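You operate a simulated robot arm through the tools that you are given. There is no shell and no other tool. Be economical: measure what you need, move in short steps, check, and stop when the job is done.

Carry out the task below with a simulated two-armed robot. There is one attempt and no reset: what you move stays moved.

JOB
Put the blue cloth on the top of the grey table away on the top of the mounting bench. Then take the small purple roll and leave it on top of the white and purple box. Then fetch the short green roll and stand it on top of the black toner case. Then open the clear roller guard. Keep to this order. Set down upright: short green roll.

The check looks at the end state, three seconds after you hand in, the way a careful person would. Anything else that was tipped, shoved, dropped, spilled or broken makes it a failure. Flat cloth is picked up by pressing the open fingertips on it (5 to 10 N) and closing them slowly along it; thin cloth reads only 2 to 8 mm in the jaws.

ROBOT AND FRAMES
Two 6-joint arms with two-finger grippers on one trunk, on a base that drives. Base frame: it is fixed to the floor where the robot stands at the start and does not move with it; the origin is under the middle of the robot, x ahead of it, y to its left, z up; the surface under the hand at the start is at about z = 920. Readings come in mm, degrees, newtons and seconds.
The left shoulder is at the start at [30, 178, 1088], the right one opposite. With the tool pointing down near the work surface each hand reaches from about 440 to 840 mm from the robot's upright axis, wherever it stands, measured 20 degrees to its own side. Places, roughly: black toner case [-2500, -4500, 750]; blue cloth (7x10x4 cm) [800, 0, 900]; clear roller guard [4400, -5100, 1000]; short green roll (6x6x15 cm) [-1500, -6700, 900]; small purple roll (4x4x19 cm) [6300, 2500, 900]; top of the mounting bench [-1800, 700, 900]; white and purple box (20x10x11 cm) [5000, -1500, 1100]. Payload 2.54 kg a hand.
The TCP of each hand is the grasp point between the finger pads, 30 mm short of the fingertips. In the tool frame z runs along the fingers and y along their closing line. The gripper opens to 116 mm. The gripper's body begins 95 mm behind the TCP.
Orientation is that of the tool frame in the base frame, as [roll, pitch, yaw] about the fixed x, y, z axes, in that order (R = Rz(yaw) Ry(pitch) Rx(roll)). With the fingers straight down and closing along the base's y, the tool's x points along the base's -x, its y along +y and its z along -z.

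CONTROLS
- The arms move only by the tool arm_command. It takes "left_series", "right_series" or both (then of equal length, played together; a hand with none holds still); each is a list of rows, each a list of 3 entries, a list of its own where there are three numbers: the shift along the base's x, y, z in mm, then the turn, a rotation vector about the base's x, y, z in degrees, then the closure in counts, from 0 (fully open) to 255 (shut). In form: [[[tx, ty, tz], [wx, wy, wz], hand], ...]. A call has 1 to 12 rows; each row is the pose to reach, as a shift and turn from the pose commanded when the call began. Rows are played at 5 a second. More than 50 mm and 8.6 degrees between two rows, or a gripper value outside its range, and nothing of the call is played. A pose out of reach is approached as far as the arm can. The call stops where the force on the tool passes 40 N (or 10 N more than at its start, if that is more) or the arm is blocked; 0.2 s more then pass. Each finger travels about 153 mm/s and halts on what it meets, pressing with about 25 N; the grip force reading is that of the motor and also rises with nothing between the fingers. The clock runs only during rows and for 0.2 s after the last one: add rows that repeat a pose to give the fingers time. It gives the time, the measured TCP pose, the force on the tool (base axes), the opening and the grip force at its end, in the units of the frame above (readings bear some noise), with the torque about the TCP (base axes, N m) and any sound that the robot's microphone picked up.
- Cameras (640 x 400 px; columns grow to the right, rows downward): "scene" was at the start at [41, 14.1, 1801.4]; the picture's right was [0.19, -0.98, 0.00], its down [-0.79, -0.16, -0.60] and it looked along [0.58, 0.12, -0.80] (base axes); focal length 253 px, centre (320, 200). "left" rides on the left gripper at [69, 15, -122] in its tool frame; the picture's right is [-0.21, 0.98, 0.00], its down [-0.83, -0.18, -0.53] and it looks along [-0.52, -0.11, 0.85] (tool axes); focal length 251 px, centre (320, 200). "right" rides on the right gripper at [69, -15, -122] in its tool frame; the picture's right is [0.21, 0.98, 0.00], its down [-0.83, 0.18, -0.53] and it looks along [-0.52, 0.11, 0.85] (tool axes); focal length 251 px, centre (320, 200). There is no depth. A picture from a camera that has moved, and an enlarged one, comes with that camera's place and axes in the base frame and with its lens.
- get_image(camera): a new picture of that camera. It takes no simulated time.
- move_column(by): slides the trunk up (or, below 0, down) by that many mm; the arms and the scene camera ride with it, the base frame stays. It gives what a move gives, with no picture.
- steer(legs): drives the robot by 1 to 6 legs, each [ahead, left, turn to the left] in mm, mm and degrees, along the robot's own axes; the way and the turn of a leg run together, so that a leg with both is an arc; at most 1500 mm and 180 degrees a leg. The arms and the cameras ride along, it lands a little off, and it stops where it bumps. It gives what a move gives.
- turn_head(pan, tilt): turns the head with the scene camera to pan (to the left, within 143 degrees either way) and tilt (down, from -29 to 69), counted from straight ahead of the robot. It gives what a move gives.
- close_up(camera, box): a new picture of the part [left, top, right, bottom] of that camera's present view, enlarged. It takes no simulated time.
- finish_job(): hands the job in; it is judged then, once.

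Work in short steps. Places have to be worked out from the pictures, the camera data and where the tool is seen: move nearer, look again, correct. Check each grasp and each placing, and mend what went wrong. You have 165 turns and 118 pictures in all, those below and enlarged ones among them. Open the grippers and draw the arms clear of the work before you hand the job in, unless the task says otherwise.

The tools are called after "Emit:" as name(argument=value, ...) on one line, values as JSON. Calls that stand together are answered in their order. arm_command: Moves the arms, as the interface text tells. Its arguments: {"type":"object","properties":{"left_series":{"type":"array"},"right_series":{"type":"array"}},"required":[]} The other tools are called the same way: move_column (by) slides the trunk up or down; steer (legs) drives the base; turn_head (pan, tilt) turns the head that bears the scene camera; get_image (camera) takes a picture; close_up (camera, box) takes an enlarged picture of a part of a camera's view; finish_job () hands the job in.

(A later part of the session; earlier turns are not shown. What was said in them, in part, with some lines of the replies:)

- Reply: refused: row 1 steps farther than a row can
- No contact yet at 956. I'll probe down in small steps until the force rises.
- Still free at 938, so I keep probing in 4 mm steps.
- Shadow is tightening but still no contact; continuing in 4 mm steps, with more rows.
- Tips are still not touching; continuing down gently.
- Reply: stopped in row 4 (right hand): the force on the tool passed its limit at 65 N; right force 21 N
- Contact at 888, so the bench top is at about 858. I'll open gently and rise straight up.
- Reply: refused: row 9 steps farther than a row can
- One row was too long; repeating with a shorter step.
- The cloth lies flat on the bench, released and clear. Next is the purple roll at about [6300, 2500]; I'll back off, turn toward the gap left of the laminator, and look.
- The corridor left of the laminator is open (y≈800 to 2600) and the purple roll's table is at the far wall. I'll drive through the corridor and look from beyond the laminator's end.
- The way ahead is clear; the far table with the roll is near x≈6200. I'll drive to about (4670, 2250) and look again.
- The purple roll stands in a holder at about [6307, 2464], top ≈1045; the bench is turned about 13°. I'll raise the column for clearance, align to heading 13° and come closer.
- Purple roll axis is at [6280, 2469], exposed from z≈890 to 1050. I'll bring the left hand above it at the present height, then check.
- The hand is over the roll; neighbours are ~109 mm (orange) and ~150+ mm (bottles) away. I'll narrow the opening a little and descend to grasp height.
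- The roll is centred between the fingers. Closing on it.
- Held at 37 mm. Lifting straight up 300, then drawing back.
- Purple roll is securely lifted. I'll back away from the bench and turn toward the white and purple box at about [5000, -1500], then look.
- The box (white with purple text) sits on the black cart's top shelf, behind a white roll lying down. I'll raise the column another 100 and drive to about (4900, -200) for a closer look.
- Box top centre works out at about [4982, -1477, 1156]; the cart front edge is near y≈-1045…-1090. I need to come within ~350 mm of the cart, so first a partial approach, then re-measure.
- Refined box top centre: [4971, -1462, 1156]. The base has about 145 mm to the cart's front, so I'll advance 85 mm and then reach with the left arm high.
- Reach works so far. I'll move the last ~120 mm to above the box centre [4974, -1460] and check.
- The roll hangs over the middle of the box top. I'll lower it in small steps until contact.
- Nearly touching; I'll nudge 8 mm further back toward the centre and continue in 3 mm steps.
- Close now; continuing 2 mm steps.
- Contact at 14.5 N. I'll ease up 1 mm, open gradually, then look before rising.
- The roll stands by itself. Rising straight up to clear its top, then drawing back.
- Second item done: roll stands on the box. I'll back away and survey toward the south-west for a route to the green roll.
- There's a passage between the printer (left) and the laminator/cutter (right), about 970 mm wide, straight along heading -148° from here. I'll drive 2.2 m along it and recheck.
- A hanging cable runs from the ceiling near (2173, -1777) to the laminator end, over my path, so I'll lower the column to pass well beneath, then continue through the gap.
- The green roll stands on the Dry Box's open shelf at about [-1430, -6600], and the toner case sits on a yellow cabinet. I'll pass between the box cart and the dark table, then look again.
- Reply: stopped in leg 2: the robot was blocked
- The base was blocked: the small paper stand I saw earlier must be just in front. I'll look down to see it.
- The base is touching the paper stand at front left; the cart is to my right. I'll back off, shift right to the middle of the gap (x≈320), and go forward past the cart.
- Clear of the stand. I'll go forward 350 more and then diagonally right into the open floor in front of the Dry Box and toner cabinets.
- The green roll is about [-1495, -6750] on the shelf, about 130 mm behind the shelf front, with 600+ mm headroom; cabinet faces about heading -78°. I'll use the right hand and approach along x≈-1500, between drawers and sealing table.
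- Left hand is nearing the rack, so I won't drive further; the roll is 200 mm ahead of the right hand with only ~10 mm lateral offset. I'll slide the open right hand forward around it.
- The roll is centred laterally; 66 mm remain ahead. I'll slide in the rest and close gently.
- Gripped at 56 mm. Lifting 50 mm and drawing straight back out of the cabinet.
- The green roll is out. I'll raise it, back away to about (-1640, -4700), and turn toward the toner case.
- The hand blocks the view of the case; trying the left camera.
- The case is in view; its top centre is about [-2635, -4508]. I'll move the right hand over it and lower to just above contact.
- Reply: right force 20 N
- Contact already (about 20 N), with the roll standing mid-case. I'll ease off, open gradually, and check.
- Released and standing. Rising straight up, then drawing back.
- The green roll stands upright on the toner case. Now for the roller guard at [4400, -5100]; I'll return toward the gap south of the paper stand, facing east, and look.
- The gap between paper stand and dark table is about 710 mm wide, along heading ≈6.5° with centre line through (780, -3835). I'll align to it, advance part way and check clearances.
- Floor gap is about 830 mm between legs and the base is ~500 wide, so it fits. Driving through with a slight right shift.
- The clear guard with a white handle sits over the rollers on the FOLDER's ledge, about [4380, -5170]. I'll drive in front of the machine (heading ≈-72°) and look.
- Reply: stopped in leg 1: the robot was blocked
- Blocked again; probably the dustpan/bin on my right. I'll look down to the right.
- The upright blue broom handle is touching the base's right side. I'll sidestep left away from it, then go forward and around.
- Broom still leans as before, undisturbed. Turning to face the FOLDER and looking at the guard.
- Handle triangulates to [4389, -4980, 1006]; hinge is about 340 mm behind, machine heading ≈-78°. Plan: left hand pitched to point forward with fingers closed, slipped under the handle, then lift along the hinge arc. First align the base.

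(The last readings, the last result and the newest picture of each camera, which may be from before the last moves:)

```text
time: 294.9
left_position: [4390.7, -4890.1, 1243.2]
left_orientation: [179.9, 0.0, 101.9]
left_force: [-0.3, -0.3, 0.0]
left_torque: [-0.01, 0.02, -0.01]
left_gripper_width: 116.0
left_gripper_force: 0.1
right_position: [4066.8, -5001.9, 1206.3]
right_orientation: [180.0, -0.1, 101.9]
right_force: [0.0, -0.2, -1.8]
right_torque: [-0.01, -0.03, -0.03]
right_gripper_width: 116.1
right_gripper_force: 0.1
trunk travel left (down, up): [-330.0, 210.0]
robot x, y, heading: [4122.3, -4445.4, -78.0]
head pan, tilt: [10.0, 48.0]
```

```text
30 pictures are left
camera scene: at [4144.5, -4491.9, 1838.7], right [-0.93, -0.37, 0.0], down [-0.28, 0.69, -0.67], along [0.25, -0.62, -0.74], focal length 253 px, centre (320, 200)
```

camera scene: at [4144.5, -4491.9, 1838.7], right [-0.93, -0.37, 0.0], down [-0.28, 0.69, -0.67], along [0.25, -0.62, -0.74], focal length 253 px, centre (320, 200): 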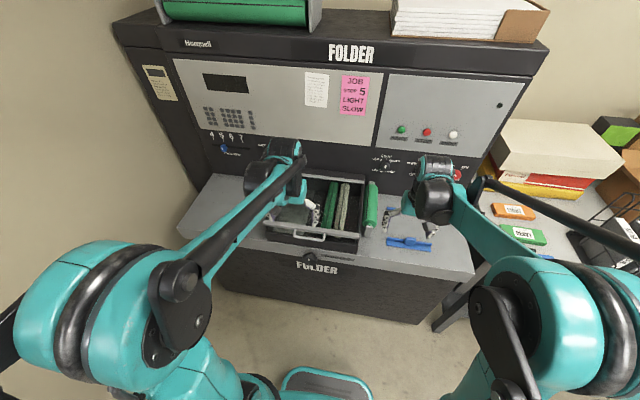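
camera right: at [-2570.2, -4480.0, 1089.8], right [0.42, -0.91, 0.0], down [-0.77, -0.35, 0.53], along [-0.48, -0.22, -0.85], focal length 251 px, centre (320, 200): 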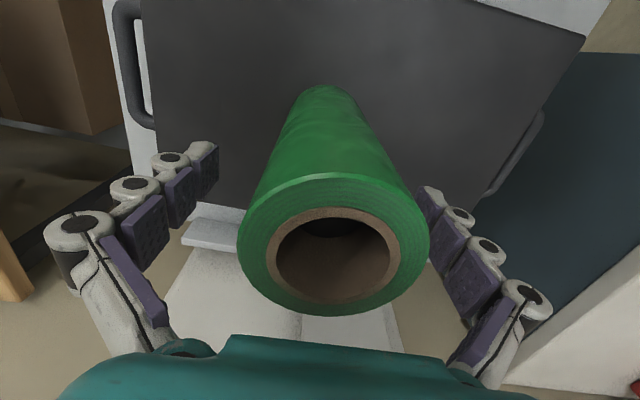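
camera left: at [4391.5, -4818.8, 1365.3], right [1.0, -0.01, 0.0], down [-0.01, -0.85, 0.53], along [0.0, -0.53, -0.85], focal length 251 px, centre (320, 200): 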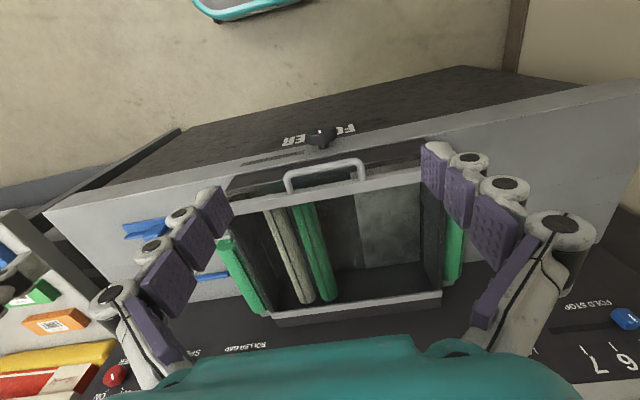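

The left view confirms the handle ([4397, -4984, 1006], ~110 mm wide) and hinge ≈368 mm behind. I'll back off 130 mm for arm room, then close the left fingers and pitch the hand to point forward.

Emit:
steer(legs=[[-130, 0, 0]])

Emit:
arm_command(left_series=[[[3, -15, -14], [-8.0, -1.7, 0], 255], [[6, -29, -27], [-16.0, -3.4, 0], 255], [[9, -44, -41], [-24.0, -5.1, 0], 255], [[12, -59, -55], [-32.0, -6.8, 0], 255], [[16, -73, -68], [-40.0, -8.5, 0], 255], [[19, -88, -82], [-48.0, -10.2, 0], 255], [[22, -103, -95], [-56.0, -11.9, 0], 255], [[25, -117, -109], [-64.0, -13.6, 0], 255], [[28, -132, -123], [-72.0, -15.3, 0], 255], [[31, -147, -136], [-80.0, -17.0, 0], 255], [[34, -161, -150], [-88.0, -18.7, 0], 255], [[34, -161, -150], [-88.0, -18.7, 0], 255]])

Emit:
get_image(camera="scene")

```text
time: 296.1
left_position: [4364.1, -4762.1, 1242.8]
left_orientation: [179.8, 0.0, 101.7]
left_force: [-0.4, -0.1, 0.0]
left_torque: [-0.03, 0.03, -0.02]
left_gripper_width: 115.7
left_gripper_force: 0.1
right_position: [4038.0, -4873.6, 1206.8]
right_orientation: [180.0, -0.2, 102.0]
right_force: [0.3, 0.0, 0.5]
right_torque: [0.0, 0.0, 0.0]
right_gripper_width: 115.9
right_gripper_force: 0.1
trunk travel left (down, up): [-330.0, 210.0]
robot x, y, heading: [4096.1, -4316.5, -78.3]
head pan, tilt: [10.0, 48.0]
```

```text
time: 298.8
left_position: [4412.8, -5006.4, 1167.8]
left_orientation: [-86.9, 89.6, -164.9]
left_force: [0.3, -1.1, 0.4]
left_torque: [0.06, 0.02, 0.0]
left_gripper_width: 0.1
left_gripper_force: 25.5
left hand out of reach, approached as far as the arm can: row 8, 9, 10, 11, 12
right_position: [4038.7, -4872.1, 1207.0]
right_orientation: [179.9, 0.0, 101.9]
right_force: [0.9, 0.1, 0.8]
right_torque: [-0.02, -0.04, 0.0]
right_gripper_width: 115.9
right_gripper_force: 0.0
trunk travel left (down, up): [-330.0, 210.0]
robot x, y, heading: [4097.2, -4319.3, -78.3]
head pan, tilt: [10.0, 48.0]
```

```text
29 pictures are left
camera scene: at [4117.0, -4361.4, 1838.8], right [-0.93, -0.37, 0.0], down [-0.28, 0.69, -0.67], along [0.25, -0.62, -0.74], focal length 253 px, centre (320, 200)
```

scene: 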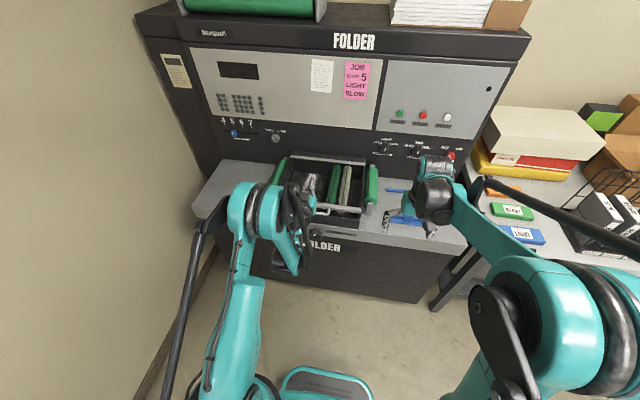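

The hand now points forward; the arm's minimum reach puts the TCP at 737 mm ahead, so I'll back up 115 more to have room in front of the handle.

Emit:
steer(legs=[[-115, 0, 0]])

Emit:
arm_command(left_series=[[[0, 0, 0], [0, 0, 0], 255], [[0, 0, 0], [0, 0, 0], 255]])

```text
time: 300.0
left_position: [4388.3, -4890.3, 1166.8]
left_orientation: [92.1, 89.8, 14.2]
left_force: [0.6, 0.1, -0.2]
left_torque: [0.02, 0.02, -0.04]
left_gripper_width: 0.0
left_gripper_force: 24.9
right_position: [4013.8, -4755.8, 1206.4]
right_orientation: [180.0, -0.2, 101.9]
right_force: [0.8, 0.3, -0.4]
right_torque: [0.0, 0.02, -0.02]
right_gripper_width: 116.1
right_gripper_force: 0.0
trunk travel left (down, up): [-330.0, 210.0]
robot x, y, heading: [4073.8, -4202.5, -78.5]
head pan, tilt: [10.0, 48.0]
```

```text
time: 300.6
left_position: [4386.6, -4889.7, 1167.2]
left_orientation: [82.2, 89.8, 4.3]
left_force: [0.3, -0.7, 0.0]
left_torque: [0.0, -0.01, -0.01]
left_gripper_width: 0.0
left_gripper_force: 24.9
right_position: [4013.0, -4753.7, 1207.0]
right_orientation: [180.0, -0.1, 102.0]
right_force: [-0.1, -0.2, 0.7]
right_torque: [-0.01, -0.02, -0.01]
right_gripper_width: 116.0
right_gripper_force: 0.0
trunk travel left (down, up): [-330.0, 210.0]
robot x, y, heading: [4072.9, -4201.2, -78.4]
head pan, tilt: [10.0, 48.0]
```

Emit:
arm_command(left_series=[[[0, 0, -30], [0, 0, 0], 255], [[0, 0, -60], [0, 0, 0], 255], [[0, 0, -60], [0, 0, 0], 255]])

```text
time: 301.4
left_position: [4390.8, -4916.1, 1120.0]
left_orientation: [99.5, 89.9, 21.6]
left_force: [0.1, 0.1, 0.0]
left_torque: [0.03, -0.01, 0.02]
left_gripper_width: 0.0
left_gripper_force: 25.0
left hand out of reach, approached as far as the arm can: row 1, 2, 3
right_position: [4013.6, -4756.0, 1206.5]
right_orientation: [179.9, 0.0, 101.8]
right_force: [-0.2, 0.2, 0.4]
right_torque: [-0.02, -0.03, 0.05]
right_gripper_width: 116.2
right_gripper_force: 0.1
trunk travel left (down, up): [-330.0, 210.0]
robot x, y, heading: [4074.1, -4199.3, -78.4]
head pan, tilt: [10.0, 48.0]
```

The arm's lower limit depends on height relative to the shoulder, so I'll lower the trunk 150 mm to make a horizontal hand at z≈980 comfortable.

Emit:
move_column(by=-150)

Emit:
arm_command(left_series=[[[6, -28, 32], [0, 0, 0], 255], [[12, -56, 64], [0, 0, 0], 255], [[17, -83, 95], [0, 0, 0], 255], [[17, -83, 95], [0, 0, 0], 255]])

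Emit:
get_image(camera="scene")

```text
time: 303.1
left_position: [4390.7, -4917.8, 971.2]
left_orientation: [103.0, 89.8, 25.2]
left_force: [-0.2, 0.3, 0.5]
left_torque: [0.04, 0.02, -0.04]
left_gripper_width: 0.0
left_gripper_force: 24.5
right_position: [4014.4, -4754.8, 1056.0]
right_orientation: [-180.0, -0.1, 101.9]
right_force: [-0.1, -0.6, -0.8]
right_torque: [-0.01, -0.02, -0.02]
right_gripper_width: 115.9
right_gripper_force: 0.0
trunk travel left (down, up): [-180.0, 360.0]
robot x, y, heading: [4074.3, -4201.2, -78.4]
head pan, tilt: [10.0, 48.0]
```

```text
time: 303.7
left_position: [4397.4, -4954.6, 1015.1]
left_orientation: [103.8, 89.7, 25.7]
left_force: [-3.0, 12.5, 30.8]
left_torque: [-1.13, -0.26, -0.01]
left_gripper_width: 6.1
left_gripper_force: 28.9
right_position: [4013.6, -4755.7, 1056.6]
right_orientation: [180.0, -0.1, 101.9]
right_force: [0.1, -0.5, -1.5]
right_torque: [0.02, 0.01, -0.01]
right_gripper_width: 116.0
right_gripper_force: 0.0
trunk travel left (down, up): [-180.0, 360.0]
robot x, y, heading: [4074.7, -4198.5, -78.2]
head pan, tilt: [10.0, 48.0]
stopped in row 2 (left hand): the force on the tool passed its limit at 89 N (the readings are from after the stop); the commanded pose is now the measured one
```

```text
28 pictures are left
camera scene: at [4092.9, -4244.0, 1688.7], right [-0.93, -0.37, 0.0], down [-0.28, 0.69, -0.67], along [0.25, -0.62, -0.74], focal length 253 px, centre (320, 200)
```

scene: 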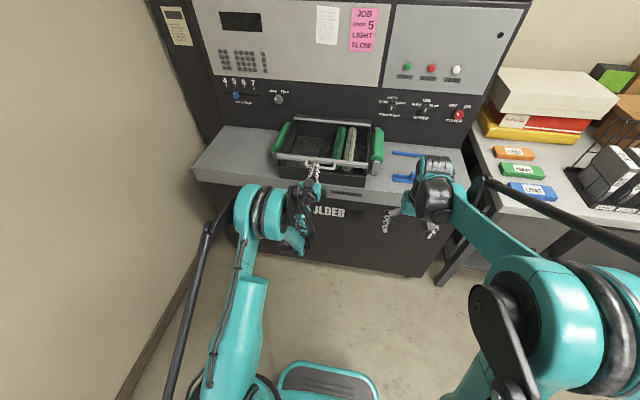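

A contact was felt; I'll zoom on the fingertips and handle.

Emit:
close_up(camera="scene", box=[264, 120, 392, 200])

Emit:
get_image(camera="left")

```text
5.00 times, centred on (328, 160) of scene
camera zoom: at [4092.9, -4244.0, 1688.7], right [-0.93, -0.37, 0.0], down [-0.28, 0.69, -0.67], along [0.25, -0.62, -0.74], focal length 1264 px, centre (280, 400)
```

zoom: 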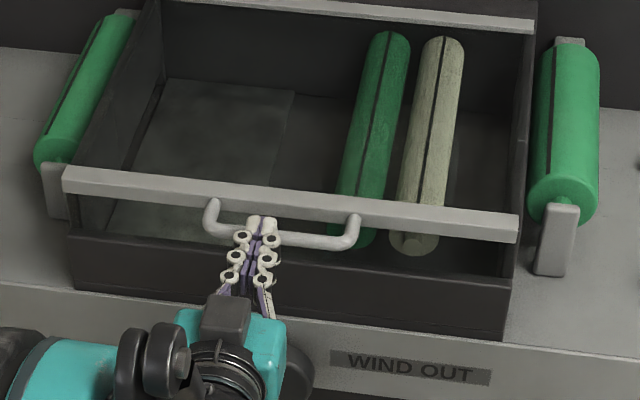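

```text
26 pictures are left
camera left: at [4387.3, -4832.0, 947.7], right [0.95, 0.2, 0.22], down [-0.29, 0.48, 0.83], along [0.06, -0.85, 0.52], focal length 251 px, centre (320, 200)
```

left: 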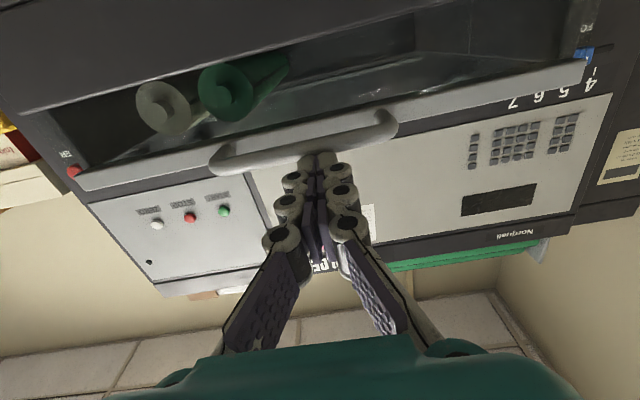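

The fingers ended up on top of the handle. I'll withdraw 38 mm, lower below the bar (bar bottom ≈1000), and check before going in.

Emit:
arm_command(left_series=[[[-3, 15, 2], [0, 0, 0], 255], [[-8, 38, 2], [0, 0, 0], 255], [[-8, 38, -20], [0, 0, 0], 255], [[-8, 38, -43], [0, 0, 0], 255], [[-8, 38, -43], [0, 0, 0], 255]])

Emit:
close_up(camera="scene", box=[264, 120, 392, 200])

```text
time: 304.9
left_position: [4389.6, -4917.9, 971.2]
left_orientation: [107.4, 89.7, 29.5]
left_force: [-1.2, -0.7, 0.3]
left_torque: [0.03, -0.06, 0.01]
left_gripper_width: 0.0
left_gripper_force: 28.8
right_position: [4013.5, -4755.4, 1056.2]
right_orientation: [179.9, -0.1, 101.9]
right_force: [-0.5, -0.2, -0.7]
right_torque: [0.01, 0.01, 0.03]
right_gripper_width: 116.0
right_gripper_force: 0.1
trunk travel left (down, up): [-180.0, 360.0]
robot x, y, heading: [4071.0, -4201.4, -78.3]
head pan, tilt: [10.0, 48.0]
```

```text
5.00 times, centred on (328, 160) of scene
camera zoom: at [4092.8, -4244.5, 1688.7], right [-0.93, -0.37, 0.0], down [-0.28, 0.69, -0.67], along [0.25, -0.62, -0.74], focal length 1264 px, centre (280, 400)
```

zoom: 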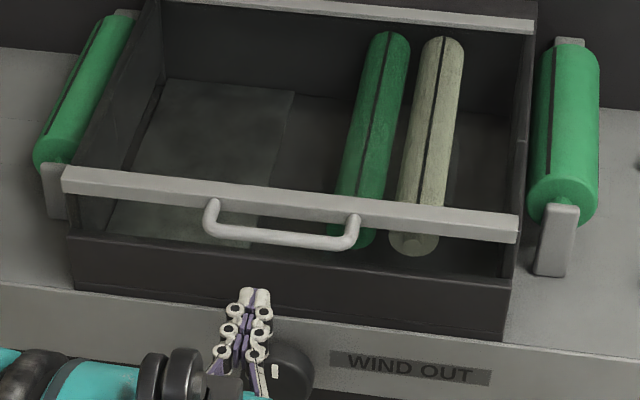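

Fingertips are now below and in front of the handle. Sliding forward under the bar.

Emit:
arm_command(left_series=[[[-6, -18, 0], [0, 0, 0], 255], [[-5, -36, 0], [0, 0, 0], 255], [[-4, -50, 0], [0, 0, 0], 255], [[-4, -50, 0], [0, 0, 0], 255]])

Emit:
close_up(camera="scene", box=[264, 120, 392, 200])

```text
time: 305.9
left_position: [4387.4, -4968.0, 973.0]
left_orientation: [106.5, 89.8, 28.7]
left_force: [0.0, 0.2, -0.4]
left_torque: [0.02, -0.01, -0.04]
left_gripper_width: 0.1
left_gripper_force: 28.7
right_position: [4013.4, -4755.4, 1057.4]
right_orientation: [-180.0, -0.1, 101.9]
right_force: [-0.7, -0.6, 1.2]
right_torque: [-0.02, 0.0, -0.03]
right_gripper_width: 115.9
right_gripper_force: 0.1
trunk travel left (down, up): [-180.0, 360.0]
robot x, y, heading: [4071.7, -4199.3, -78.3]
head pan, tilt: [10.0, 48.0]
```

```text
5.00 times, centred on (328, 160) of scene
camera zoom: at [4092.9, -4244.3, 1688.7], right [-0.93, -0.37, 0.0], down [-0.28, 0.69, -0.67], along [0.25, -0.62, -0.74], focal length 1264 px, centre (280, 400)
```

zoom: 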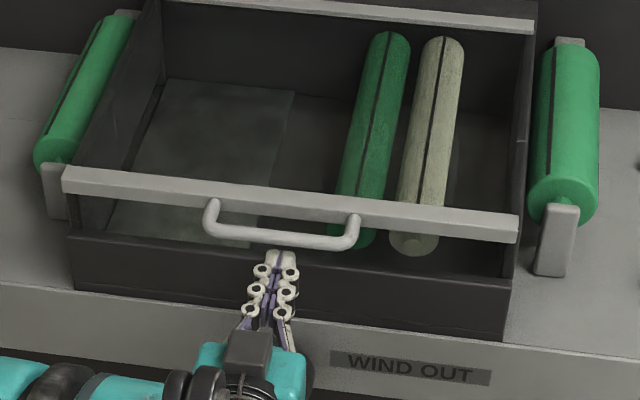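

No contact yet; I'll nudge in 10 mm more, then lift a little to feel the bar.

Emit:
arm_command(left_series=[[[2, -8, 0], [0, 0, 0], 255], [[3, -13, 0], [0, 0, 0], 255], [[3, -13, 8], [0, 0, 0], 255], [[3, -13, 16], [0, 0, 0], 255], [[3, -13, 24], [0, 0, 0], 255], [[3, -13, 32], [0, 0, 0], 255], [[3, -13, 40], [0, 0, 0], 255], [[3, -13, 40], [0, 0, 0], 255]])

Emit:
close_up(camera="scene", box=[264, 120, 392, 200])

```text
time: 307.7
left_position: [4389.4, -4981.3, 1012.7]
left_orientation: [112.0, 89.8, 34.0]
left_force: [-0.9, -0.8, -1.6]
left_torque: [0.02, 0.02, 0.02]
left_gripper_width: 5.9
left_gripper_force: 28.9
right_position: [4014.0, -4756.3, 1056.0]
right_orientation: [180.0, -0.1, 101.9]
right_force: [0.1, 0.0, 0.4]
right_torque: [0.02, -0.02, -0.02]
right_gripper_width: 116.0
right_gripper_force: 0.0
trunk travel left (down, up): [-180.0, 360.0]
robot x, y, heading: [4074.8, -4203.4, -77.9]
head pan, tilt: [10.0, 48.0]
```

```text
5.00 times, centred on (328, 160) of scene
camera zoom: at [4092.8, -4245.0, 1688.7], right [-0.93, -0.37, 0.0], down [-0.28, 0.69, -0.67], along [0.25, -0.62, -0.74], focal length 1264 px, centre (280, 400)
```

zoom: 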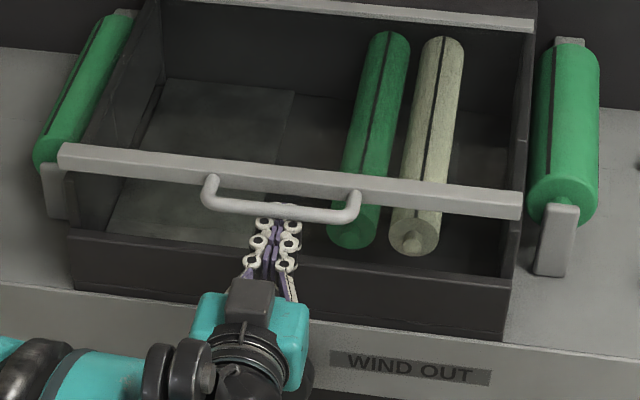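

The guard is lifting with the fingers under the bar. Continuing along the hinge arc to about 45°.

Emit:
arm_command(left_series=[[[0, -1, 33], [0, 0, 0], 255], [[1, -6, 72], [0, 0, 0], 255], [[5, -23, 113], [0, 0, 0], 255], [[10, -45, 158], [0, 0, 0], 255], [[15, -71, 196], [0, 0, 0], 255], [[21, -99, 231], [0, 0, 0], 255], [[21, -99, 231], [0, 0, 0], 255]])

Emit:
get_image(camera="scene")

```text
refused: row 4 steps farther than a row can; nothing moved
```

```text
22 pictures are left
camera scene: at [4092.8, -4245.0, 1688.7], right [-0.93, -0.37, 0.0], down [-0.28, 0.69, -0.67], along [0.25, -0.62, -0.74], focal length 253 px, centre (320, 200)
```

scene: 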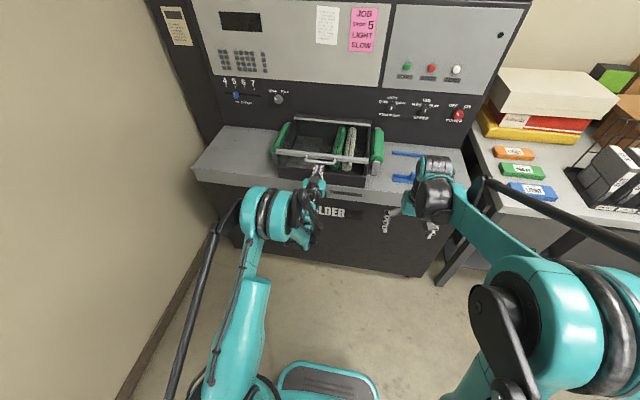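

Row 4 was a hair too long; repeating with finer rows.

Emit:
arm_command(left_series=[[[0, -1, 33], [0, 0, 0], 255], [[1, -6, 68], [0, 0, 0], 255], [[4, -18, 102], [0, 0, 0], 255], [[7, -33, 134], [0, 0, 0], 255], [[11, -51, 165], [0, 0, 0], 255], [[15, -72, 196], [0, 0, 0], 255], [[21, -99, 231], [0, 0, 0], 255], [[21, -99, 231], [0, 0, 0], 255]])

Emit:
get_image(camera="scene")

```text
time: 309.5
left_position: [4412.4, -5081.9, 1241.9]
left_orientation: [117.5, 89.8, 39.5]
left_force: [0.0, -1.3, -2.7]
left_torque: [0.04, 0.0, 0.0]
left_gripper_width: 6.1
left_gripper_force: 28.3
right_position: [4016.0, -4756.7, 1056.1]
right_orientation: [-180.0, -0.1, 102.0]
right_force: [-0.4, -0.4, 0.3]
right_torque: [0.01, 0.0, 0.0]
right_gripper_width: 116.0
right_gripper_force: 0.1
trunk travel left (down, up): [-180.0, 360.0]
robot x, y, heading: [4069.9, -4197.6, -78.3]
head pan, tilt: [10.0, 48.0]
```

```text
21 pictures are left
camera scene: at [4093.1, -4245.6, 1688.6], right [-0.93, -0.37, 0.0], down [-0.28, 0.69, -0.67], along [0.25, -0.62, -0.74], focal length 253 px, centre (320, 200)
```

scene: 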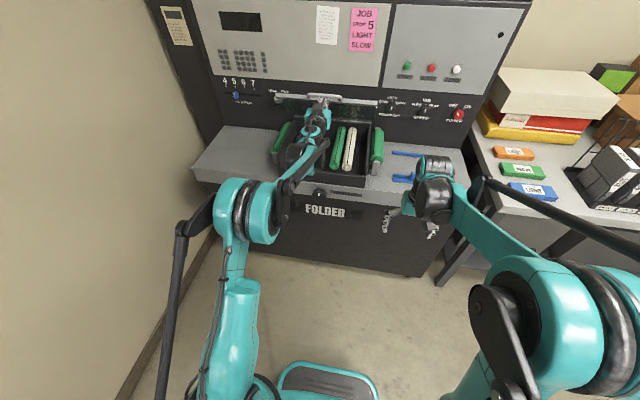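

Guard is now at about 45°. I'll drive forward 150 mm to push it further back with the fingertips.

Emit:
steer(legs=[[150, 0, 0]])

Emit:
close_up(camera="scene", box=[200, 60, 440, 210])

```text
time: 310.3
left_position: [4413.8, -5093.2, 1252.7]
left_orientation: [35.7, 89.6, -42.2]
left_force: [-4.8, 26.5, 27.1]
left_torque: [-0.45, -0.03, 0.0]
left_gripper_width: 6.1
left_gripper_force: 28.2
right_position: [4017.7, -4770.4, 1058.7]
right_orientation: [180.0, 0.3, 102.0]
right_force: [-0.6, 0.3, 0.3]
right_torque: [-0.03, 0.0, -0.01]
right_gripper_width: 116.4
right_gripper_force: 0.0
trunk travel left (down, up): [-180.0, 360.0]
robot x, y, heading: [4077.6, -4222.6, -77.9]
head pan, tilt: [10.0, 48.0]
stopped in leg 1: the force on the tool passed its limit at 52 N (the readings are from after the stop); the commanded pose is now the measured one
```

```text
2.67 times, centred on (320, 135) of scene
camera zoom: at [4094.4, -4255.3, 1689.0], right [-0.93, -0.37, 0.0], down [-0.28, 0.69, -0.67], along [0.25, -0.63, -0.74], focal length 674 px, centre (320, 373)
```

zoom: 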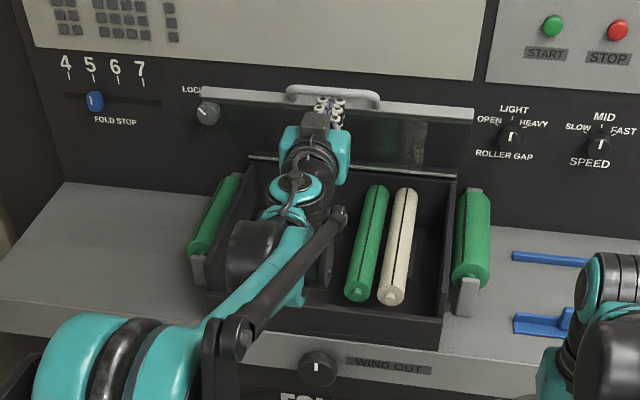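

The fingertip is jammed against the guard's front bar rather than pushing the panel. I'll back the hand off slightly and down to see whether the guard stays by itself.

Emit:
arm_command(left_series=[[[-5, 25, -5], [0, 0, 0], 255], [[-5, 25, -25], [0, 0, 0], 255], [[-5, 25, -45], [0, 0, 0], 255], [[-5, 25, -45], [0, 0, 0], 255], [[-5, 25, -45], [0, 0, 0], 255]])

Emit:
close_up(camera="scene", box=[200, 60, 440, 210])

```text
time: 311.0
left_position: [4409.8, -5068.7, 1221.2]
left_orientation: [44.7, 89.6, -33.4]
left_force: [-7.2, 27.6, 21.2]
left_torque: [-0.29, -0.05, -0.08]
left_gripper_width: 6.1
left_gripper_force: 28.2
right_position: [4018.5, -4771.7, 1060.3]
right_orientation: [-180.0, 0.4, 102.0]
right_force: [0.4, 0.2, 0.6]
right_torque: [-0.03, 0.03, 0.02]
right_gripper_width: 115.9
right_gripper_force: 0.1
trunk travel left (down, up): [-180.0, 360.0]
robot x, y, heading: [4076.1, -4220.5, -78.4]
head pan, tilt: [10.0, 48.0]
stopped in row 3 (left hand): the force on the tool passed its limit at 54 N (the readings are from after the stop); the commanded pose is now the measured one
```

```text
2.67 times, centred on (320, 135) of scene
camera zoom: at [4094.8, -4255.9, 1689.1], right [-0.93, -0.37, 0.0], down [-0.28, 0.69, -0.67], along [0.25, -0.63, -0.74], focal length 674 px, centre (320, 373)
```

zoom: 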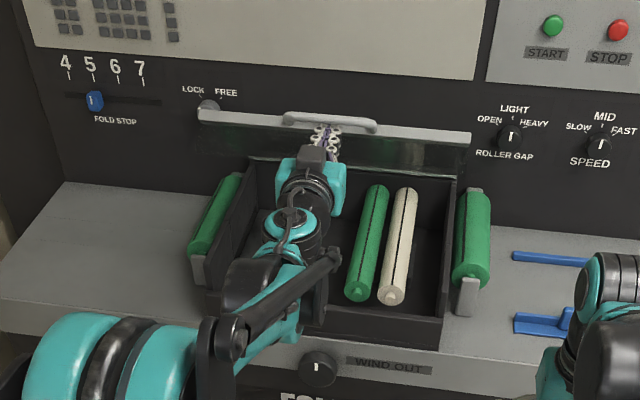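

The tip sits in the slot between handle and front bar. I'll withdraw straight back 45 mm and see whether the guard holds its angle.

Emit:
arm_command(left_series=[[[-3, 15, 0], [0, 0, 0], 255], [[-6, 30, 0], [0, 0, 0], 255], [[-10, 48, 0], [0, 0, 0], 255], [[-10, 48, 0], [0, 0, 0], 255]])

Emit:
close_up(camera="scene", box=[200, 60, 440, 210])

```text
time: 312.0
left_position: [4401.7, -5027.4, 1216.8]
left_orientation: [105.0, 89.9, 27.0]
left_force: [0.1, 3.5, 0.0]
left_torque: [-0.04, -0.01, -0.01]
left_gripper_width: 6.0
left_gripper_force: 28.6
right_position: [4017.9, -4775.9, 1056.9]
right_orientation: [180.0, 0.0, 102.0]
right_force: [-0.1, 0.8, 0.1]
right_torque: [0.03, 0.05, -0.02]
right_gripper_width: 115.8
right_gripper_force: 0.1
trunk travel left (down, up): [-180.0, 360.0]
robot x, y, heading: [4076.8, -4226.2, -78.3]
head pan, tilt: [10.0, 48.0]
```

```text
2.67 times, centred on (320, 135) of scene
camera zoom: at [4097.2, -4265.1, 1688.7], right [-0.93, -0.37, 0.0], down [-0.28, 0.69, -0.67], along [0.25, -0.62, -0.74], focal length 674 px, centre (320, 373)
```

zoom: 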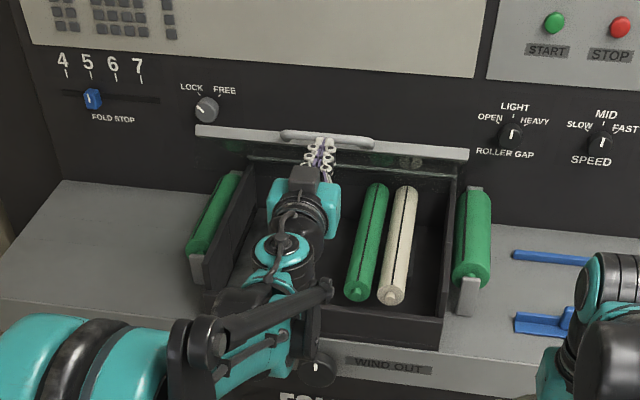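

Something thin is pinched between the fingers and drags the guard. I'll open the fingers partly to release, and see whether the guard stays.

Emit:
arm_command(left_series=[[[0, 0, 0], [0, 0, 0], 200], [[0, 0, 0], [0, 0, 0], 180], [[0, 0, 0], [0, 0, 0], 180], [[-4, 20, 0], [0, 0, 0], 180], [[-8, 40, 0], [0, 0, 0], 180], [[-8, 40, 0], [0, 0, 0], 180]])

Emit:
close_up(camera="scene", box=[200, 60, 440, 210])

```text
time: 313.4
left_position: [4395.2, -4988.7, 1214.4]
left_orientation: [112.0, 89.7, 34.0]
left_force: [0.1, 0.2, -0.8]
left_torque: [-0.02, -0.03, -0.02]
left_gripper_width: 34.3
left_gripper_force: 0.0
right_position: [4019.3, -4777.0, 1055.7]
right_orientation: [-179.9, -0.1, 102.0]
right_force: [0.8, -0.2, -0.2]
right_torque: [-0.03, -0.01, 0.01]
right_gripper_width: 116.0
right_gripper_force: 0.0
trunk travel left (down, up): [-180.0, 360.0]
robot x, y, heading: [4074.3, -4222.8, -77.8]
head pan, tilt: [10.0, 48.0]
```

```text
2.67 times, centred on (320, 135) of scene
camera zoom: at [4097.4, -4266.1, 1688.7], right [-0.93, -0.37, 0.0], down [-0.28, 0.69, -0.67], along [0.25, -0.62, -0.74], focal length 674 px, centre (320, 373)
```

zoom: 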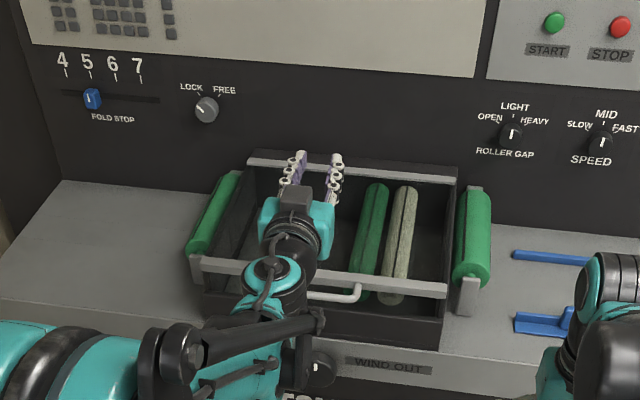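

The guard falls shut when released, so it must be carried past vertical. New plan: grip the handle bar with the fingers above/below it (hand rolled 90° and pitched down), then follow the full arc. First roll the hand about its axis, up here in free space.

Emit:
arm_command(left_series=[[[0, 0, 3], [1.7, -8.0, 0], 180], [[0, 0, 6], [3.4, -16.0, 0], 180], [[0, 0, 9], [5.1, -24.0, 0], 180], [[0, 0, 12], [6.8, -32.0, 0], 180], [[0, 0, 15], [8.4, -40.0, 0], 180], [[0, 0, 18], [10.1, -48.0, 0], 180], [[0, 0, 21], [11.8, -56.0, 0], 180], [[0, 0, 24], [13.5, -64.0, 0], 180], [[0, 0, 27], [15.2, -72.0, 0], 180], [[0, 0, 30], [16.9, -80.0, 0], 180], [[0, 0, 30], [18.5, -88.0, 0], 180], [[0, 0, 30], [18.5, -88.0, 0], 180]])

```text
time: 316.0
left_position: [4395.8, -4987.0, 1245.4]
left_orientation: [90.0, -0.3, 12.0]
left_force: [-0.1, 0.6, -0.9]
left_torque: [0.04, -0.03, 0.0]
left_gripper_width: 33.9
left_gripper_force: 0.0
right_position: [4019.4, -4776.6, 1056.5]
right_orientation: [-180.0, -0.1, 101.9]
right_force: [-0.2, 0.0, -0.3]
right_torque: [-0.05, 0.02, 0.0]
right_gripper_width: 115.9
right_gripper_force: 0.1
trunk travel left (down, up): [-180.0, 360.0]
robot x, y, heading: [4076.2, -4219.2, -78.1]
head pan, tilt: [10.0, 48.0]
```

Roll worked (fingers now close vertically). Next pitch the hand 60° downward while drawing it back 200 mm.

Emit:
arm_command(left_series=[[[-5, 24, 0], [7.3, 1.6, 0], 150], [[-10, 49, 0], [14.7, 3.1, 0], 150], [[-15, 73, 0], [22.0, 4.7, 0], 150], [[-21, 98, 0], [29.3, 6.2, 0], 150], [[-26, 122, 0], [36.7, 7.8, 0], 150], [[-31, 147, 0], [44.0, 9.4, 0], 150], [[-36, 171, 0], [51.4, 10.9, 0], 150], [[-41, 196, 0], [58.7, 12.5, 0], 150], [[-41, 196, 0], [58.7, 12.5, 0], 150]])

Emit:
move_column(by=80)

Emit:
steer(legs=[[245, 0, 0]])

Emit:
get_image(camera="scene")

```text
time: 318.0
left_position: [4353.4, -4791.0, 1244.3]
left_orientation: [150.1, -0.1, 11.8]
left_force: [0.2, -0.3, -1.1]
left_torque: [0.01, 0.04, 0.03]
left_gripper_width: 47.9
left_gripper_force: 0.1
left hand out of reach, approached as far as the arm can: row 1
right_position: [4019.1, -4777.4, 1054.6]
right_orientation: [180.0, -0.1, 101.9]
right_force: [0.4, 0.0, 0.1]
right_torque: [-0.02, 0.0, 0.03]
right_gripper_width: 116.2
right_gripper_force: 0.1
trunk travel left (down, up): [-180.0, 360.0]
robot x, y, heading: [4075.4, -4224.2, -78.4]
head pan, tilt: [10.0, 48.0]
```

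```text
time: 319.2
left_position: [4355.3, -4791.5, 1324.5]
left_orientation: [150.0, 0.1, 11.8]
left_force: [-0.2, 0.1, 0.0]
left_torque: [0.0, 0.0, 0.04]
left_gripper_width: 47.7
left_gripper_force: 0.0
right_position: [4019.4, -4776.3, 1136.2]
right_orientation: [180.0, -0.1, 102.0]
right_force: [0.1, -0.1, -1.6]
right_torque: [0.02, -0.05, 0.04]
right_gripper_width: 115.9
right_gripper_force: 0.1
trunk travel left (down, up): [-260.0, 280.0]
robot x, y, heading: [4076.6, -4222.0, -77.9]
head pan, tilt: [10.0, 48.0]
```

```text
time: 321.0
left_position: [4413.4, -5033.0, 1325.5]
left_orientation: [149.9, -0.1, 12.4]
left_force: [0.3, -0.7, -0.5]
left_torque: [0.04, -0.01, 0.02]
left_gripper_width: 47.9
left_gripper_force: 0.1
right_position: [4076.6, -5022.0, 1135.7]
right_orientation: [-180.0, -0.1, 102.5]
right_force: [0.1, 0.2, -0.3]
right_torque: [0.03, 0.03, 0.04]
right_gripper_width: 116.1
right_gripper_force: 0.1
trunk travel left (down, up): [-260.0, 280.0]
robot x, y, heading: [4126.4, -4468.7, -77.7]
head pan, tilt: [10.0, 48.0]
```

```text
16 pictures are left
camera scene: at [4150.4, -4510.9, 1768.7], right [-0.92, -0.38, 0.0], down [-0.28, 0.69, -0.67], along [0.26, -0.62, -0.74], focal length 253 px, centre (320, 200)
```

scene: 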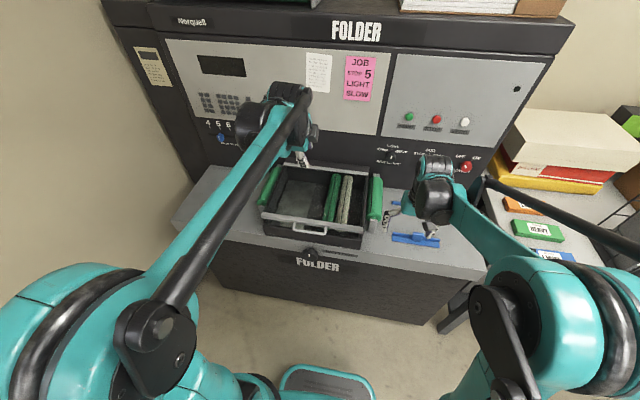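

I'll move to a pre-grasp 60 mm up-front of the handle bar with a ~26 mm opening, then check with the left camera.

Emit:
arm_command(left_series=[[[-12, 42, -10], [0, 0, 0], 180], [[-24, 84, -30], [0, 0, 0], 197], [[-24, 84, -75], [0, 0, 0], 197], [[-24, 84, -120], [0, 0, 0], 197], [[-24, 84, -165], [0, 0, 0], 197], [[-24, 84, -210], [0, 0, 0], 197], [[-24, 84, -250], [0, 0, 0], 197], [[-24, 84, -250], [0, 0, 0], 197]])

Emit:
get_image(camera="left")

Emit:
close_up(camera="scene", box=[240, 160, 400, 260])

```text
time: 322.8
left_position: [4388.3, -4951.3, 1072.2]
left_orientation: [149.9, 0.0, 12.4]
left_force: [0.4, 0.6, 0.2]
left_torque: [-0.02, 0.02, 0.01]
left_gripper_width: 26.3
left_gripper_force: 0.0
right_position: [4078.0, -5019.0, 1137.2]
right_orientation: [180.0, 0.0, 102.6]
right_force: [0.9, 0.6, -0.1]
right_torque: [-0.04, -0.01, -0.02]
right_gripper_width: 116.0
right_gripper_force: 0.0
trunk travel left (down, up): [-260.0, 280.0]
robot x, y, heading: [4129.7, -4467.3, -77.5]
head pan, tilt: [10.0, 48.0]
```

```text
15 pictures are left
camera left: at [4444.9, -4888.2, 1187.0], right [-0.03, -0.87, 0.49], down [-0.9, 0.24, 0.37], along [-0.44, -0.43, -0.79], focal length 251 px, centre (320, 200)
```

left: 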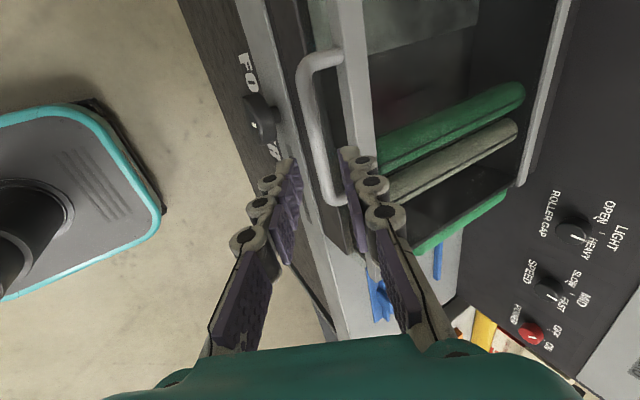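

```text
4.00 times, centred on (320, 210) of scene
camera zoom: at [4149.9, -4508.8, 1768.8], right [-0.92, -0.38, 0.0], down [-0.28, 0.69, -0.67], along [0.26, -0.62, -0.74], focal length 1012 px, centre (320, 160)
```

zoom: 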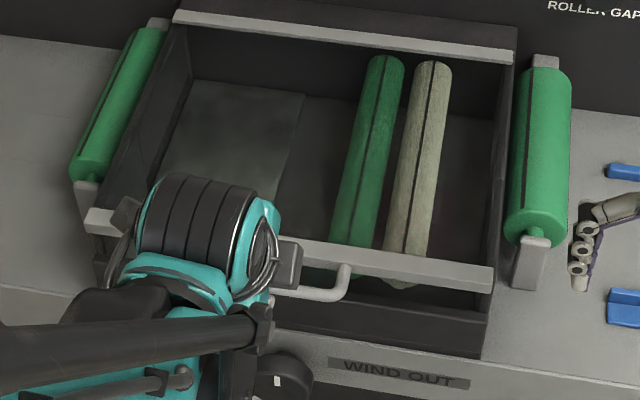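

The bar lies neatly between the fingers, about 5 mm toward the front finger. I'll advance ~60 mm along the tool axis with that correction and close.

Emit:
arm_command(left_series=[[[1, -6, -16], [0, 0, 0], 197], [[3, -14, -33], [0, 0, 0], 197], [[4, -20, -44], [0, 0, 0], 197], [[5, -26, -54], [0, 0, 0], 197], [[5, -26, -54], [0, 0, 0], 197]])

Emit:
get_image(camera="left")

```text
time: 324.0
left_position: [4394.0, -4974.6, 1020.6]
left_orientation: [150.1, -0.1, 12.4]
left_force: [-0.9, 0.5, 0.1]
left_torque: [-0.01, 0.0, -0.03]
left_gripper_width: 26.2
left_gripper_force: 0.0
right_position: [4077.9, -5020.3, 1136.1]
right_orientation: [180.0, -0.1, 102.6]
right_force: [0.1, 1.0, -0.8]
right_torque: [-0.01, 0.0, -0.01]
right_gripper_width: 116.2
right_gripper_force: 0.0
trunk travel left (down, up): [-260.0, 280.0]
robot x, y, heading: [4129.0, -4467.7, -77.5]
head pan, tilt: [10.0, 48.0]
```

```text
13 pictures are left
camera left: at [4450.0, -4914.1, 1134.6], right [-0.03, -0.87, 0.49], down [-0.9, 0.24, 0.37], along [-0.44, -0.43, -0.79], focal length 251 px, centre (320, 200)
```

left: 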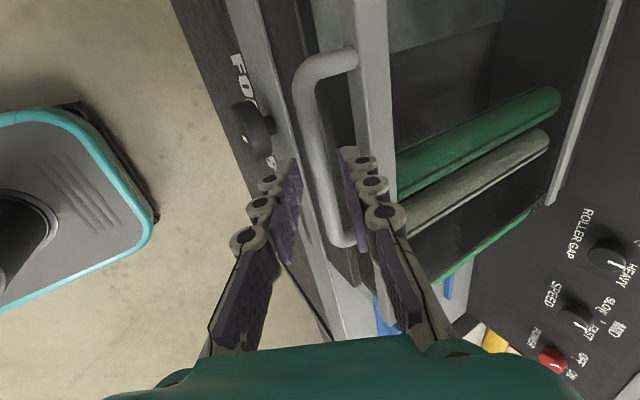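

The bar is between the fingers but near the tips; I'll go 11 mm deeper and close.

Emit:
arm_command(left_series=[[[1, -5, -10], [0, 0, 0], 197], [[1, -5, -10], [0, 0, 0], 197], [[1, -5, -10], [0, 0, 0], 215], [[1, -5, -10], [0, 0, 0], 235], [[1, -5, -10], [0, 0, 0], 255], [[1, -5, -10], [0, 0, 0], 255]])

```text
time: 325.4
left_position: [4394.3, -4981.8, 1012.3]
left_orientation: [149.7, 0.0, 12.4]
left_force: [6.6, -21.7, 19.9]
left_torque: [-0.34, 0.02, -0.05]
left_gripper_width: 10.6
left_gripper_force: 38.0
right_position: [4077.1, -5024.4, 1135.1]
right_orientation: [-180.0, -0.1, 102.6]
right_force: [0.2, -0.9, 0.4]
right_torque: [0.01, -0.01, 0.03]
right_gripper_width: 115.9
right_gripper_force: 0.0
trunk travel left (down, up): [-260.0, 280.0]
robot x, y, heading: [4126.8, -4466.5, -77.7]
head pan, tilt: [10.0, 48.0]
```

Gripped on the 10.6 mm bar. Now I follow the hinge arc, letting the hand pitch up as the bar turns; first half to about 42°.

Emit:
arm_command(left_series=[[[0, -1, 22], [-2.0, -0.4, 0], 255], [[0, -2, 44], [-4.1, -0.9, 0], 255], [[2, -9, 88], [-8.2, -1.8, 0], 255], [[5, -21, 130], [-12.3, -2.7, 0], 255], [[8, -38, 170], [-16.4, -3.6, 0], 255], [[13, -60, 207], [-20.5, -4.5, 0], 255], [[19, -87, 241], [-24.6, -5.4, 0], 255]])

```text
time: 327.0
left_position: [4413.0, -5067.6, 1253.6]
left_orientation: [124.8, 0.0, 12.4]
left_force: [-0.4, 1.3, -3.4]
left_torque: [0.23, -0.06, -0.28]
left_gripper_width: 10.8
left_gripper_force: 38.1
right_position: [4078.2, -5022.3, 1135.7]
right_orientation: [-180.0, -0.1, 102.8]
right_force: [0.1, -0.2, 0.7]
right_torque: [0.0, 0.0, -0.01]
right_gripper_width: 116.1
right_gripper_force: 0.1
trunk travel left (down, up): [-260.0, 280.0]
robot x, y, heading: [4126.4, -4462.9, -77.4]
head pan, tilt: [10.0, 48.0]
```

Smooth with little force. Continuing to about 84°.

Emit:
arm_command(left_series=[[[7, -31, 31], [-4.1, -0.9, 0], 255], [[14, -65, 57], [-8.2, -1.8, 0], 255], [[22, -102, 79], [-12.3, -2.7, 0], 255], [[31, -142, 95], [-16.4, -3.6, 0], 255], [[40, -184, 107], [-20.5, -4.5, 0], 255], [[50, -227, 113], [-24.6, -5.4, 0], 255]])

Emit:
get_image(camera="scene")

```text
time: 328.4
left_position: [4460.4, -5295.3, 1365.7]
left_orientation: [99.3, 0.2, 12.4]
left_force: [4.7, 0.1, 13.9]
left_torque: [-0.18, -0.43, -0.64]
left_gripper_width: 10.6
left_gripper_force: 38.4
right_position: [4076.7, -5021.5, 1137.2]
right_orientation: [-179.9, 0.0, 102.7]
right_force: [0.0, -0.1, 0.4]
right_torque: [0.02, -0.01, 0.03]
right_gripper_width: 115.9
right_gripper_force: 0.0
trunk travel left (down, up): [-260.0, 280.0]
robot x, y, heading: [4126.2, -4467.8, -77.6]
head pan, tilt: [10.0, 48.0]
```

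```text
12 pictures are left
camera scene: at [4150.5, -4508.6, 1769.0], right [-0.92, -0.38, 0.0], down [-0.28, 0.69, -0.67], along [0.26, -0.62, -0.74], focal length 253 px, centre (320, 200)
```

scene: 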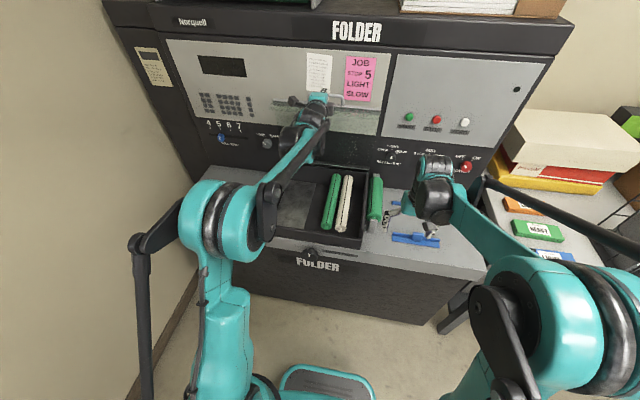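

Guard is near vertical. I'll continue past vertical to about 98°, in half steps.

Emit:
arm_command(left_series=[[[5, -22, 1], [-2.0, -0.4, 0], 255], [[10, -44, 1], [-4.1, -0.9, 0], 255], [[14, -65, -1], [-6.1, -1.3, 0], 255], [[19, -87, -4], [-8.2, -1.8, 0], 255], [[19, -87, -4], [-8.2, -1.8, 0], 255]])

Emit:
close_up(camera="scene", box=[200, 60, 440, 210])

```text
time: 329.4
left_position: [4473.2, -5364.4, 1366.1]
left_orientation: [92.3, 0.0, 12.3]
left_force: [-4.7, 17.0, 1.2]
left_torque: [-0.21, -0.41, -0.67]
left_gripper_width: 10.6
left_gripper_force: 38.2
right_position: [4075.7, -5019.0, 1137.4]
right_orientation: [-180.0, 0.0, 102.6]
right_force: [-0.6, -1.0, 0.2]
right_torque: [0.0, 0.0, -0.01]
right_gripper_width: 115.9
right_gripper_force: 0.2
trunk travel left (down, up): [-260.0, 280.0]
robot x, y, heading: [4127.6, -4467.4, -77.4]
head pan, tilt: [10.0, 48.0]
stopped in row 4 (left hand): the force on the tool passed its limit at 78 N (the readings are from after the stop); the commanded pose is now the measured one
```

```text
2.67 times, centred on (320, 135) of scene
camera zoom: at [4148.9, -4505.3, 1768.7], right [-0.92, -0.38, 0.0], down [-0.28, 0.69, -0.67], along [0.26, -0.62, -0.74], focal length 674 px, centre (320, 373)
```

zoom: 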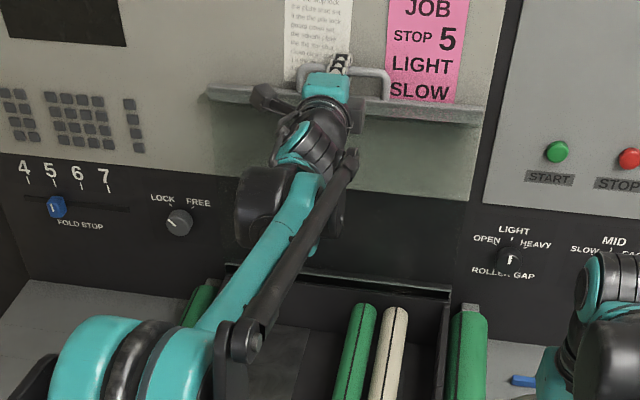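

The guard met its stop a little past vertical. I'll open the fingers slightly and withdraw straight back, slowly.

Emit:
arm_command(left_series=[[[0, 0, 0], [0, 0, 0], 215], [[0, 0, 0], [0, 0, 0], 200], [[0, 0, 0], [0, 0, 0], 200], [[-3, 15, 0], [0, 0, 0], 200], [[-6, 29, 0], [0, 0, 0], 200], [[-11, 50, 0], [0, 0, 0], 200], [[-19, 88, 0], [0, 0, 0], 200], [[-19, 88, 0], [0, 0, 0], 200]])

Emit:
close_up(camera="scene", box=[200, 60, 440, 210])

```text
time: 331.2
left_position: [4456.7, -5282.7, 1361.3]
left_orientation: [92.6, -0.1, 12.4]
left_force: [0.4, -0.9, 0.2]
left_torque: [-0.02, 0.0, -0.02]
left_gripper_width: 24.8
left_gripper_force: 0.0
right_position: [4077.9, -5023.5, 1135.6]
right_orientation: [179.9, -0.1, 102.6]
right_force: [-0.2, -0.7, -0.1]
right_torque: [0.04, 0.01, 0.03]
right_gripper_width: 115.9
right_gripper_force: 0.2
trunk travel left (down, up): [-260.0, 280.0]
robot x, y, heading: [4129.1, -4466.4, -77.7]
head pan, tilt: [10.0, 48.0]
```

```text
2.67 times, centred on (320, 135) of scene
camera zoom: at [4150.6, -4512.0, 1768.6], right [-0.92, -0.38, 0.0], down [-0.28, 0.69, -0.67], along [0.26, -0.62, -0.74], focal length 674 px, centre (320, 373)
```

zoom: 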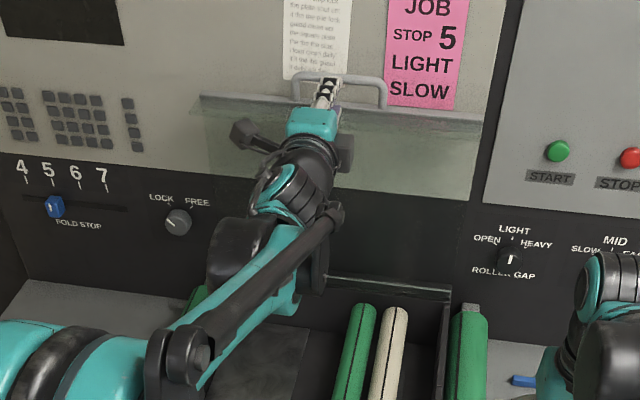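

The guard stays up by itself. I'll drive straight back to clear the arm and recheck.

Emit:
steer(legs=[[-600, 0, 0]])

Emit:
arm_command(left_series=[[[0, 0, 0], [0, 0, 0], 100], [[0, 0, 0], [0, 0, 0], 0], [[0, 0, 0], [0, 0, 0], 0], [[0, 0, 0], [0, 0, 0], 0], [[0, 0, 0], [0, 0, 0], 0]])

Emit:
get_image(camera="scene")

```text
time: 334.6
left_position: [4326.9, -4690.3, 1362.5]
left_orientation: [92.4, 0.0, 12.3]
left_force: [0.7, -0.1, -0.2]
left_torque: [0.03, 0.0, -0.02]
left_gripper_width: 25.0
left_gripper_force: 0.1
right_position: [3947.5, -4428.4, 1136.8]
right_orientation: [-180.0, 0.0, 102.6]
right_force: [0.0, -0.5, 0.1]
right_torque: [0.0, 0.0, -0.04]
right_gripper_width: 115.9
right_gripper_force: 0.1
trunk travel left (down, up): [-260.0, 280.0]
robot x, y, heading: [3997.3, -3872.8, -77.5]
head pan, tilt: [10.0, 48.0]
```

```text
time: 335.8
left_position: [4325.2, -4690.3, 1362.2]
left_orientation: [92.4, 0.0, 12.3]
left_force: [-0.6, 0.1, 0.1]
left_torque: [0.02, -0.03, 0.01]
left_gripper_width: 116.0
left_gripper_force: 0.0
right_position: [3946.4, -4430.0, 1136.7]
right_orientation: [-180.0, 0.1, 102.4]
right_force: [-0.4, 0.2, -0.3]
right_torque: [0.01, -0.01, 0.0]
right_gripper_width: 116.0
right_gripper_force: 0.1
trunk travel left (down, up): [-260.0, 280.0]
robot x, y, heading: [3997.8, -3869.5, -77.8]
head pan, tilt: [10.0, 48.0]
```

```text
9 pictures are left
camera scene: at [4020.0, -3917.4, 1768.7], right [-0.92, -0.38, 0.0], down [-0.28, 0.69, -0.67], along [0.25, -0.62, -0.74], focal length 253 px, centre (320, 200)
```

scene: 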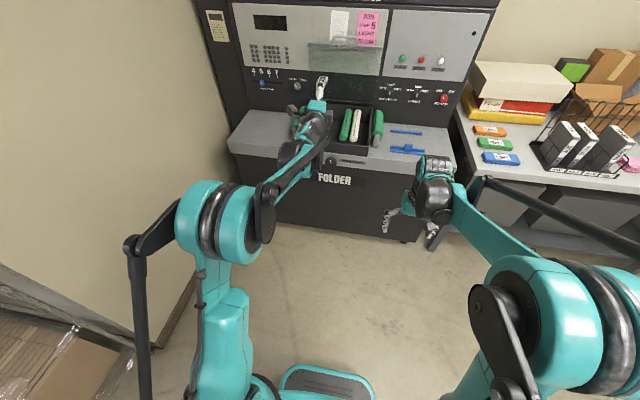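

The guard is open and holding, both hands are clear. One last check that the broom I brushed and the paper stand are undisturbed.

Emit:
turn_head(pan=-100, tilt=28)

Emit:
get_image(camera="scene")

```text
time: 337.7
left_position: [4326.2, -4689.0, 1363.1]
left_orientation: [92.5, 0.0, 12.2]
left_force: [-0.4, -0.5, 0.1]
left_torque: [-0.01, 0.04, -0.02]
left_gripper_width: 116.0
left_gripper_force: 0.0
right_position: [3946.5, -4430.6, 1135.3]
right_orientation: [-180.0, 0.0, 102.4]
right_force: [0.4, -0.3, -0.1]
right_torque: [0.02, -0.01, 0.0]
right_gripper_width: 116.0
right_gripper_force: 0.1
trunk travel left (down, up): [-260.0, 280.0]
robot x, y, heading: [4001.5, -3875.8, -77.6]
head pan, tilt: [-100.0, 28.0]
```

```text
8 pictures are left
camera scene: at [3898.9, -3848.2, 1798.7], right [-0.04, 1.0, 0.0], down [0.47, 0.02, -0.88], along [-0.88, -0.04, -0.47], focal length 253 px, centre (320, 200)
```

scene: 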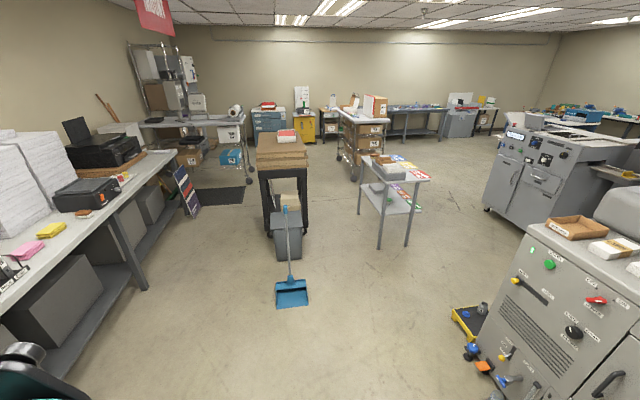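

Everything stands as before. Quick confirm of the green roll, then hand in.

Emit:
close_up(camera="scene", box=[270, 80, 350, 140])

```text
6.67 times, centred on (310, 110) of scene
camera zoom: at [3898.9, -3848.2, 1798.7], right [-0.04, 1.0, 0.0], down [0.47, 0.02, -0.88], along [-0.88, -0.04, -0.47], focal length 1686 px, centre (387, 800)
```

zoom: 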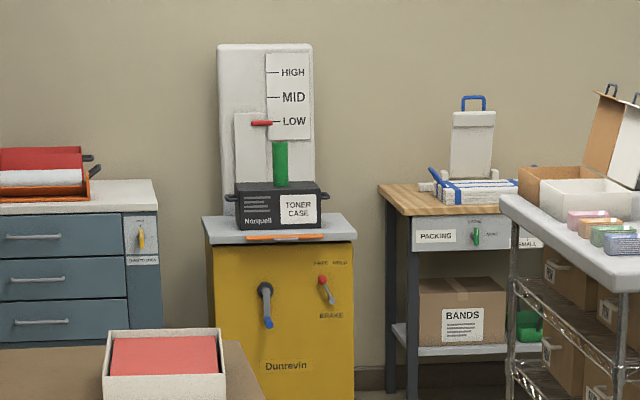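

The green roll stands upright on the toner case; all tasks are done, so I hand in.

Emit:
finish_job()

```text
The job is handed in.
```

All four jobs were done in the order you gave, and I handed in with both grippers open and the arms clear:
- **Blue cloth:** on top of the mounting bench.
- **Purple roll:** standing on the white and purple box.
- **Green roll:** upright on the toner case, confirmed by a zoomed picture just before I handed in.
- **Roller guard:** open a little past vertical and staying up by itself.

While driving, the base bumped the paper stand and then brushed the broom. Both were still standing in a final picture.
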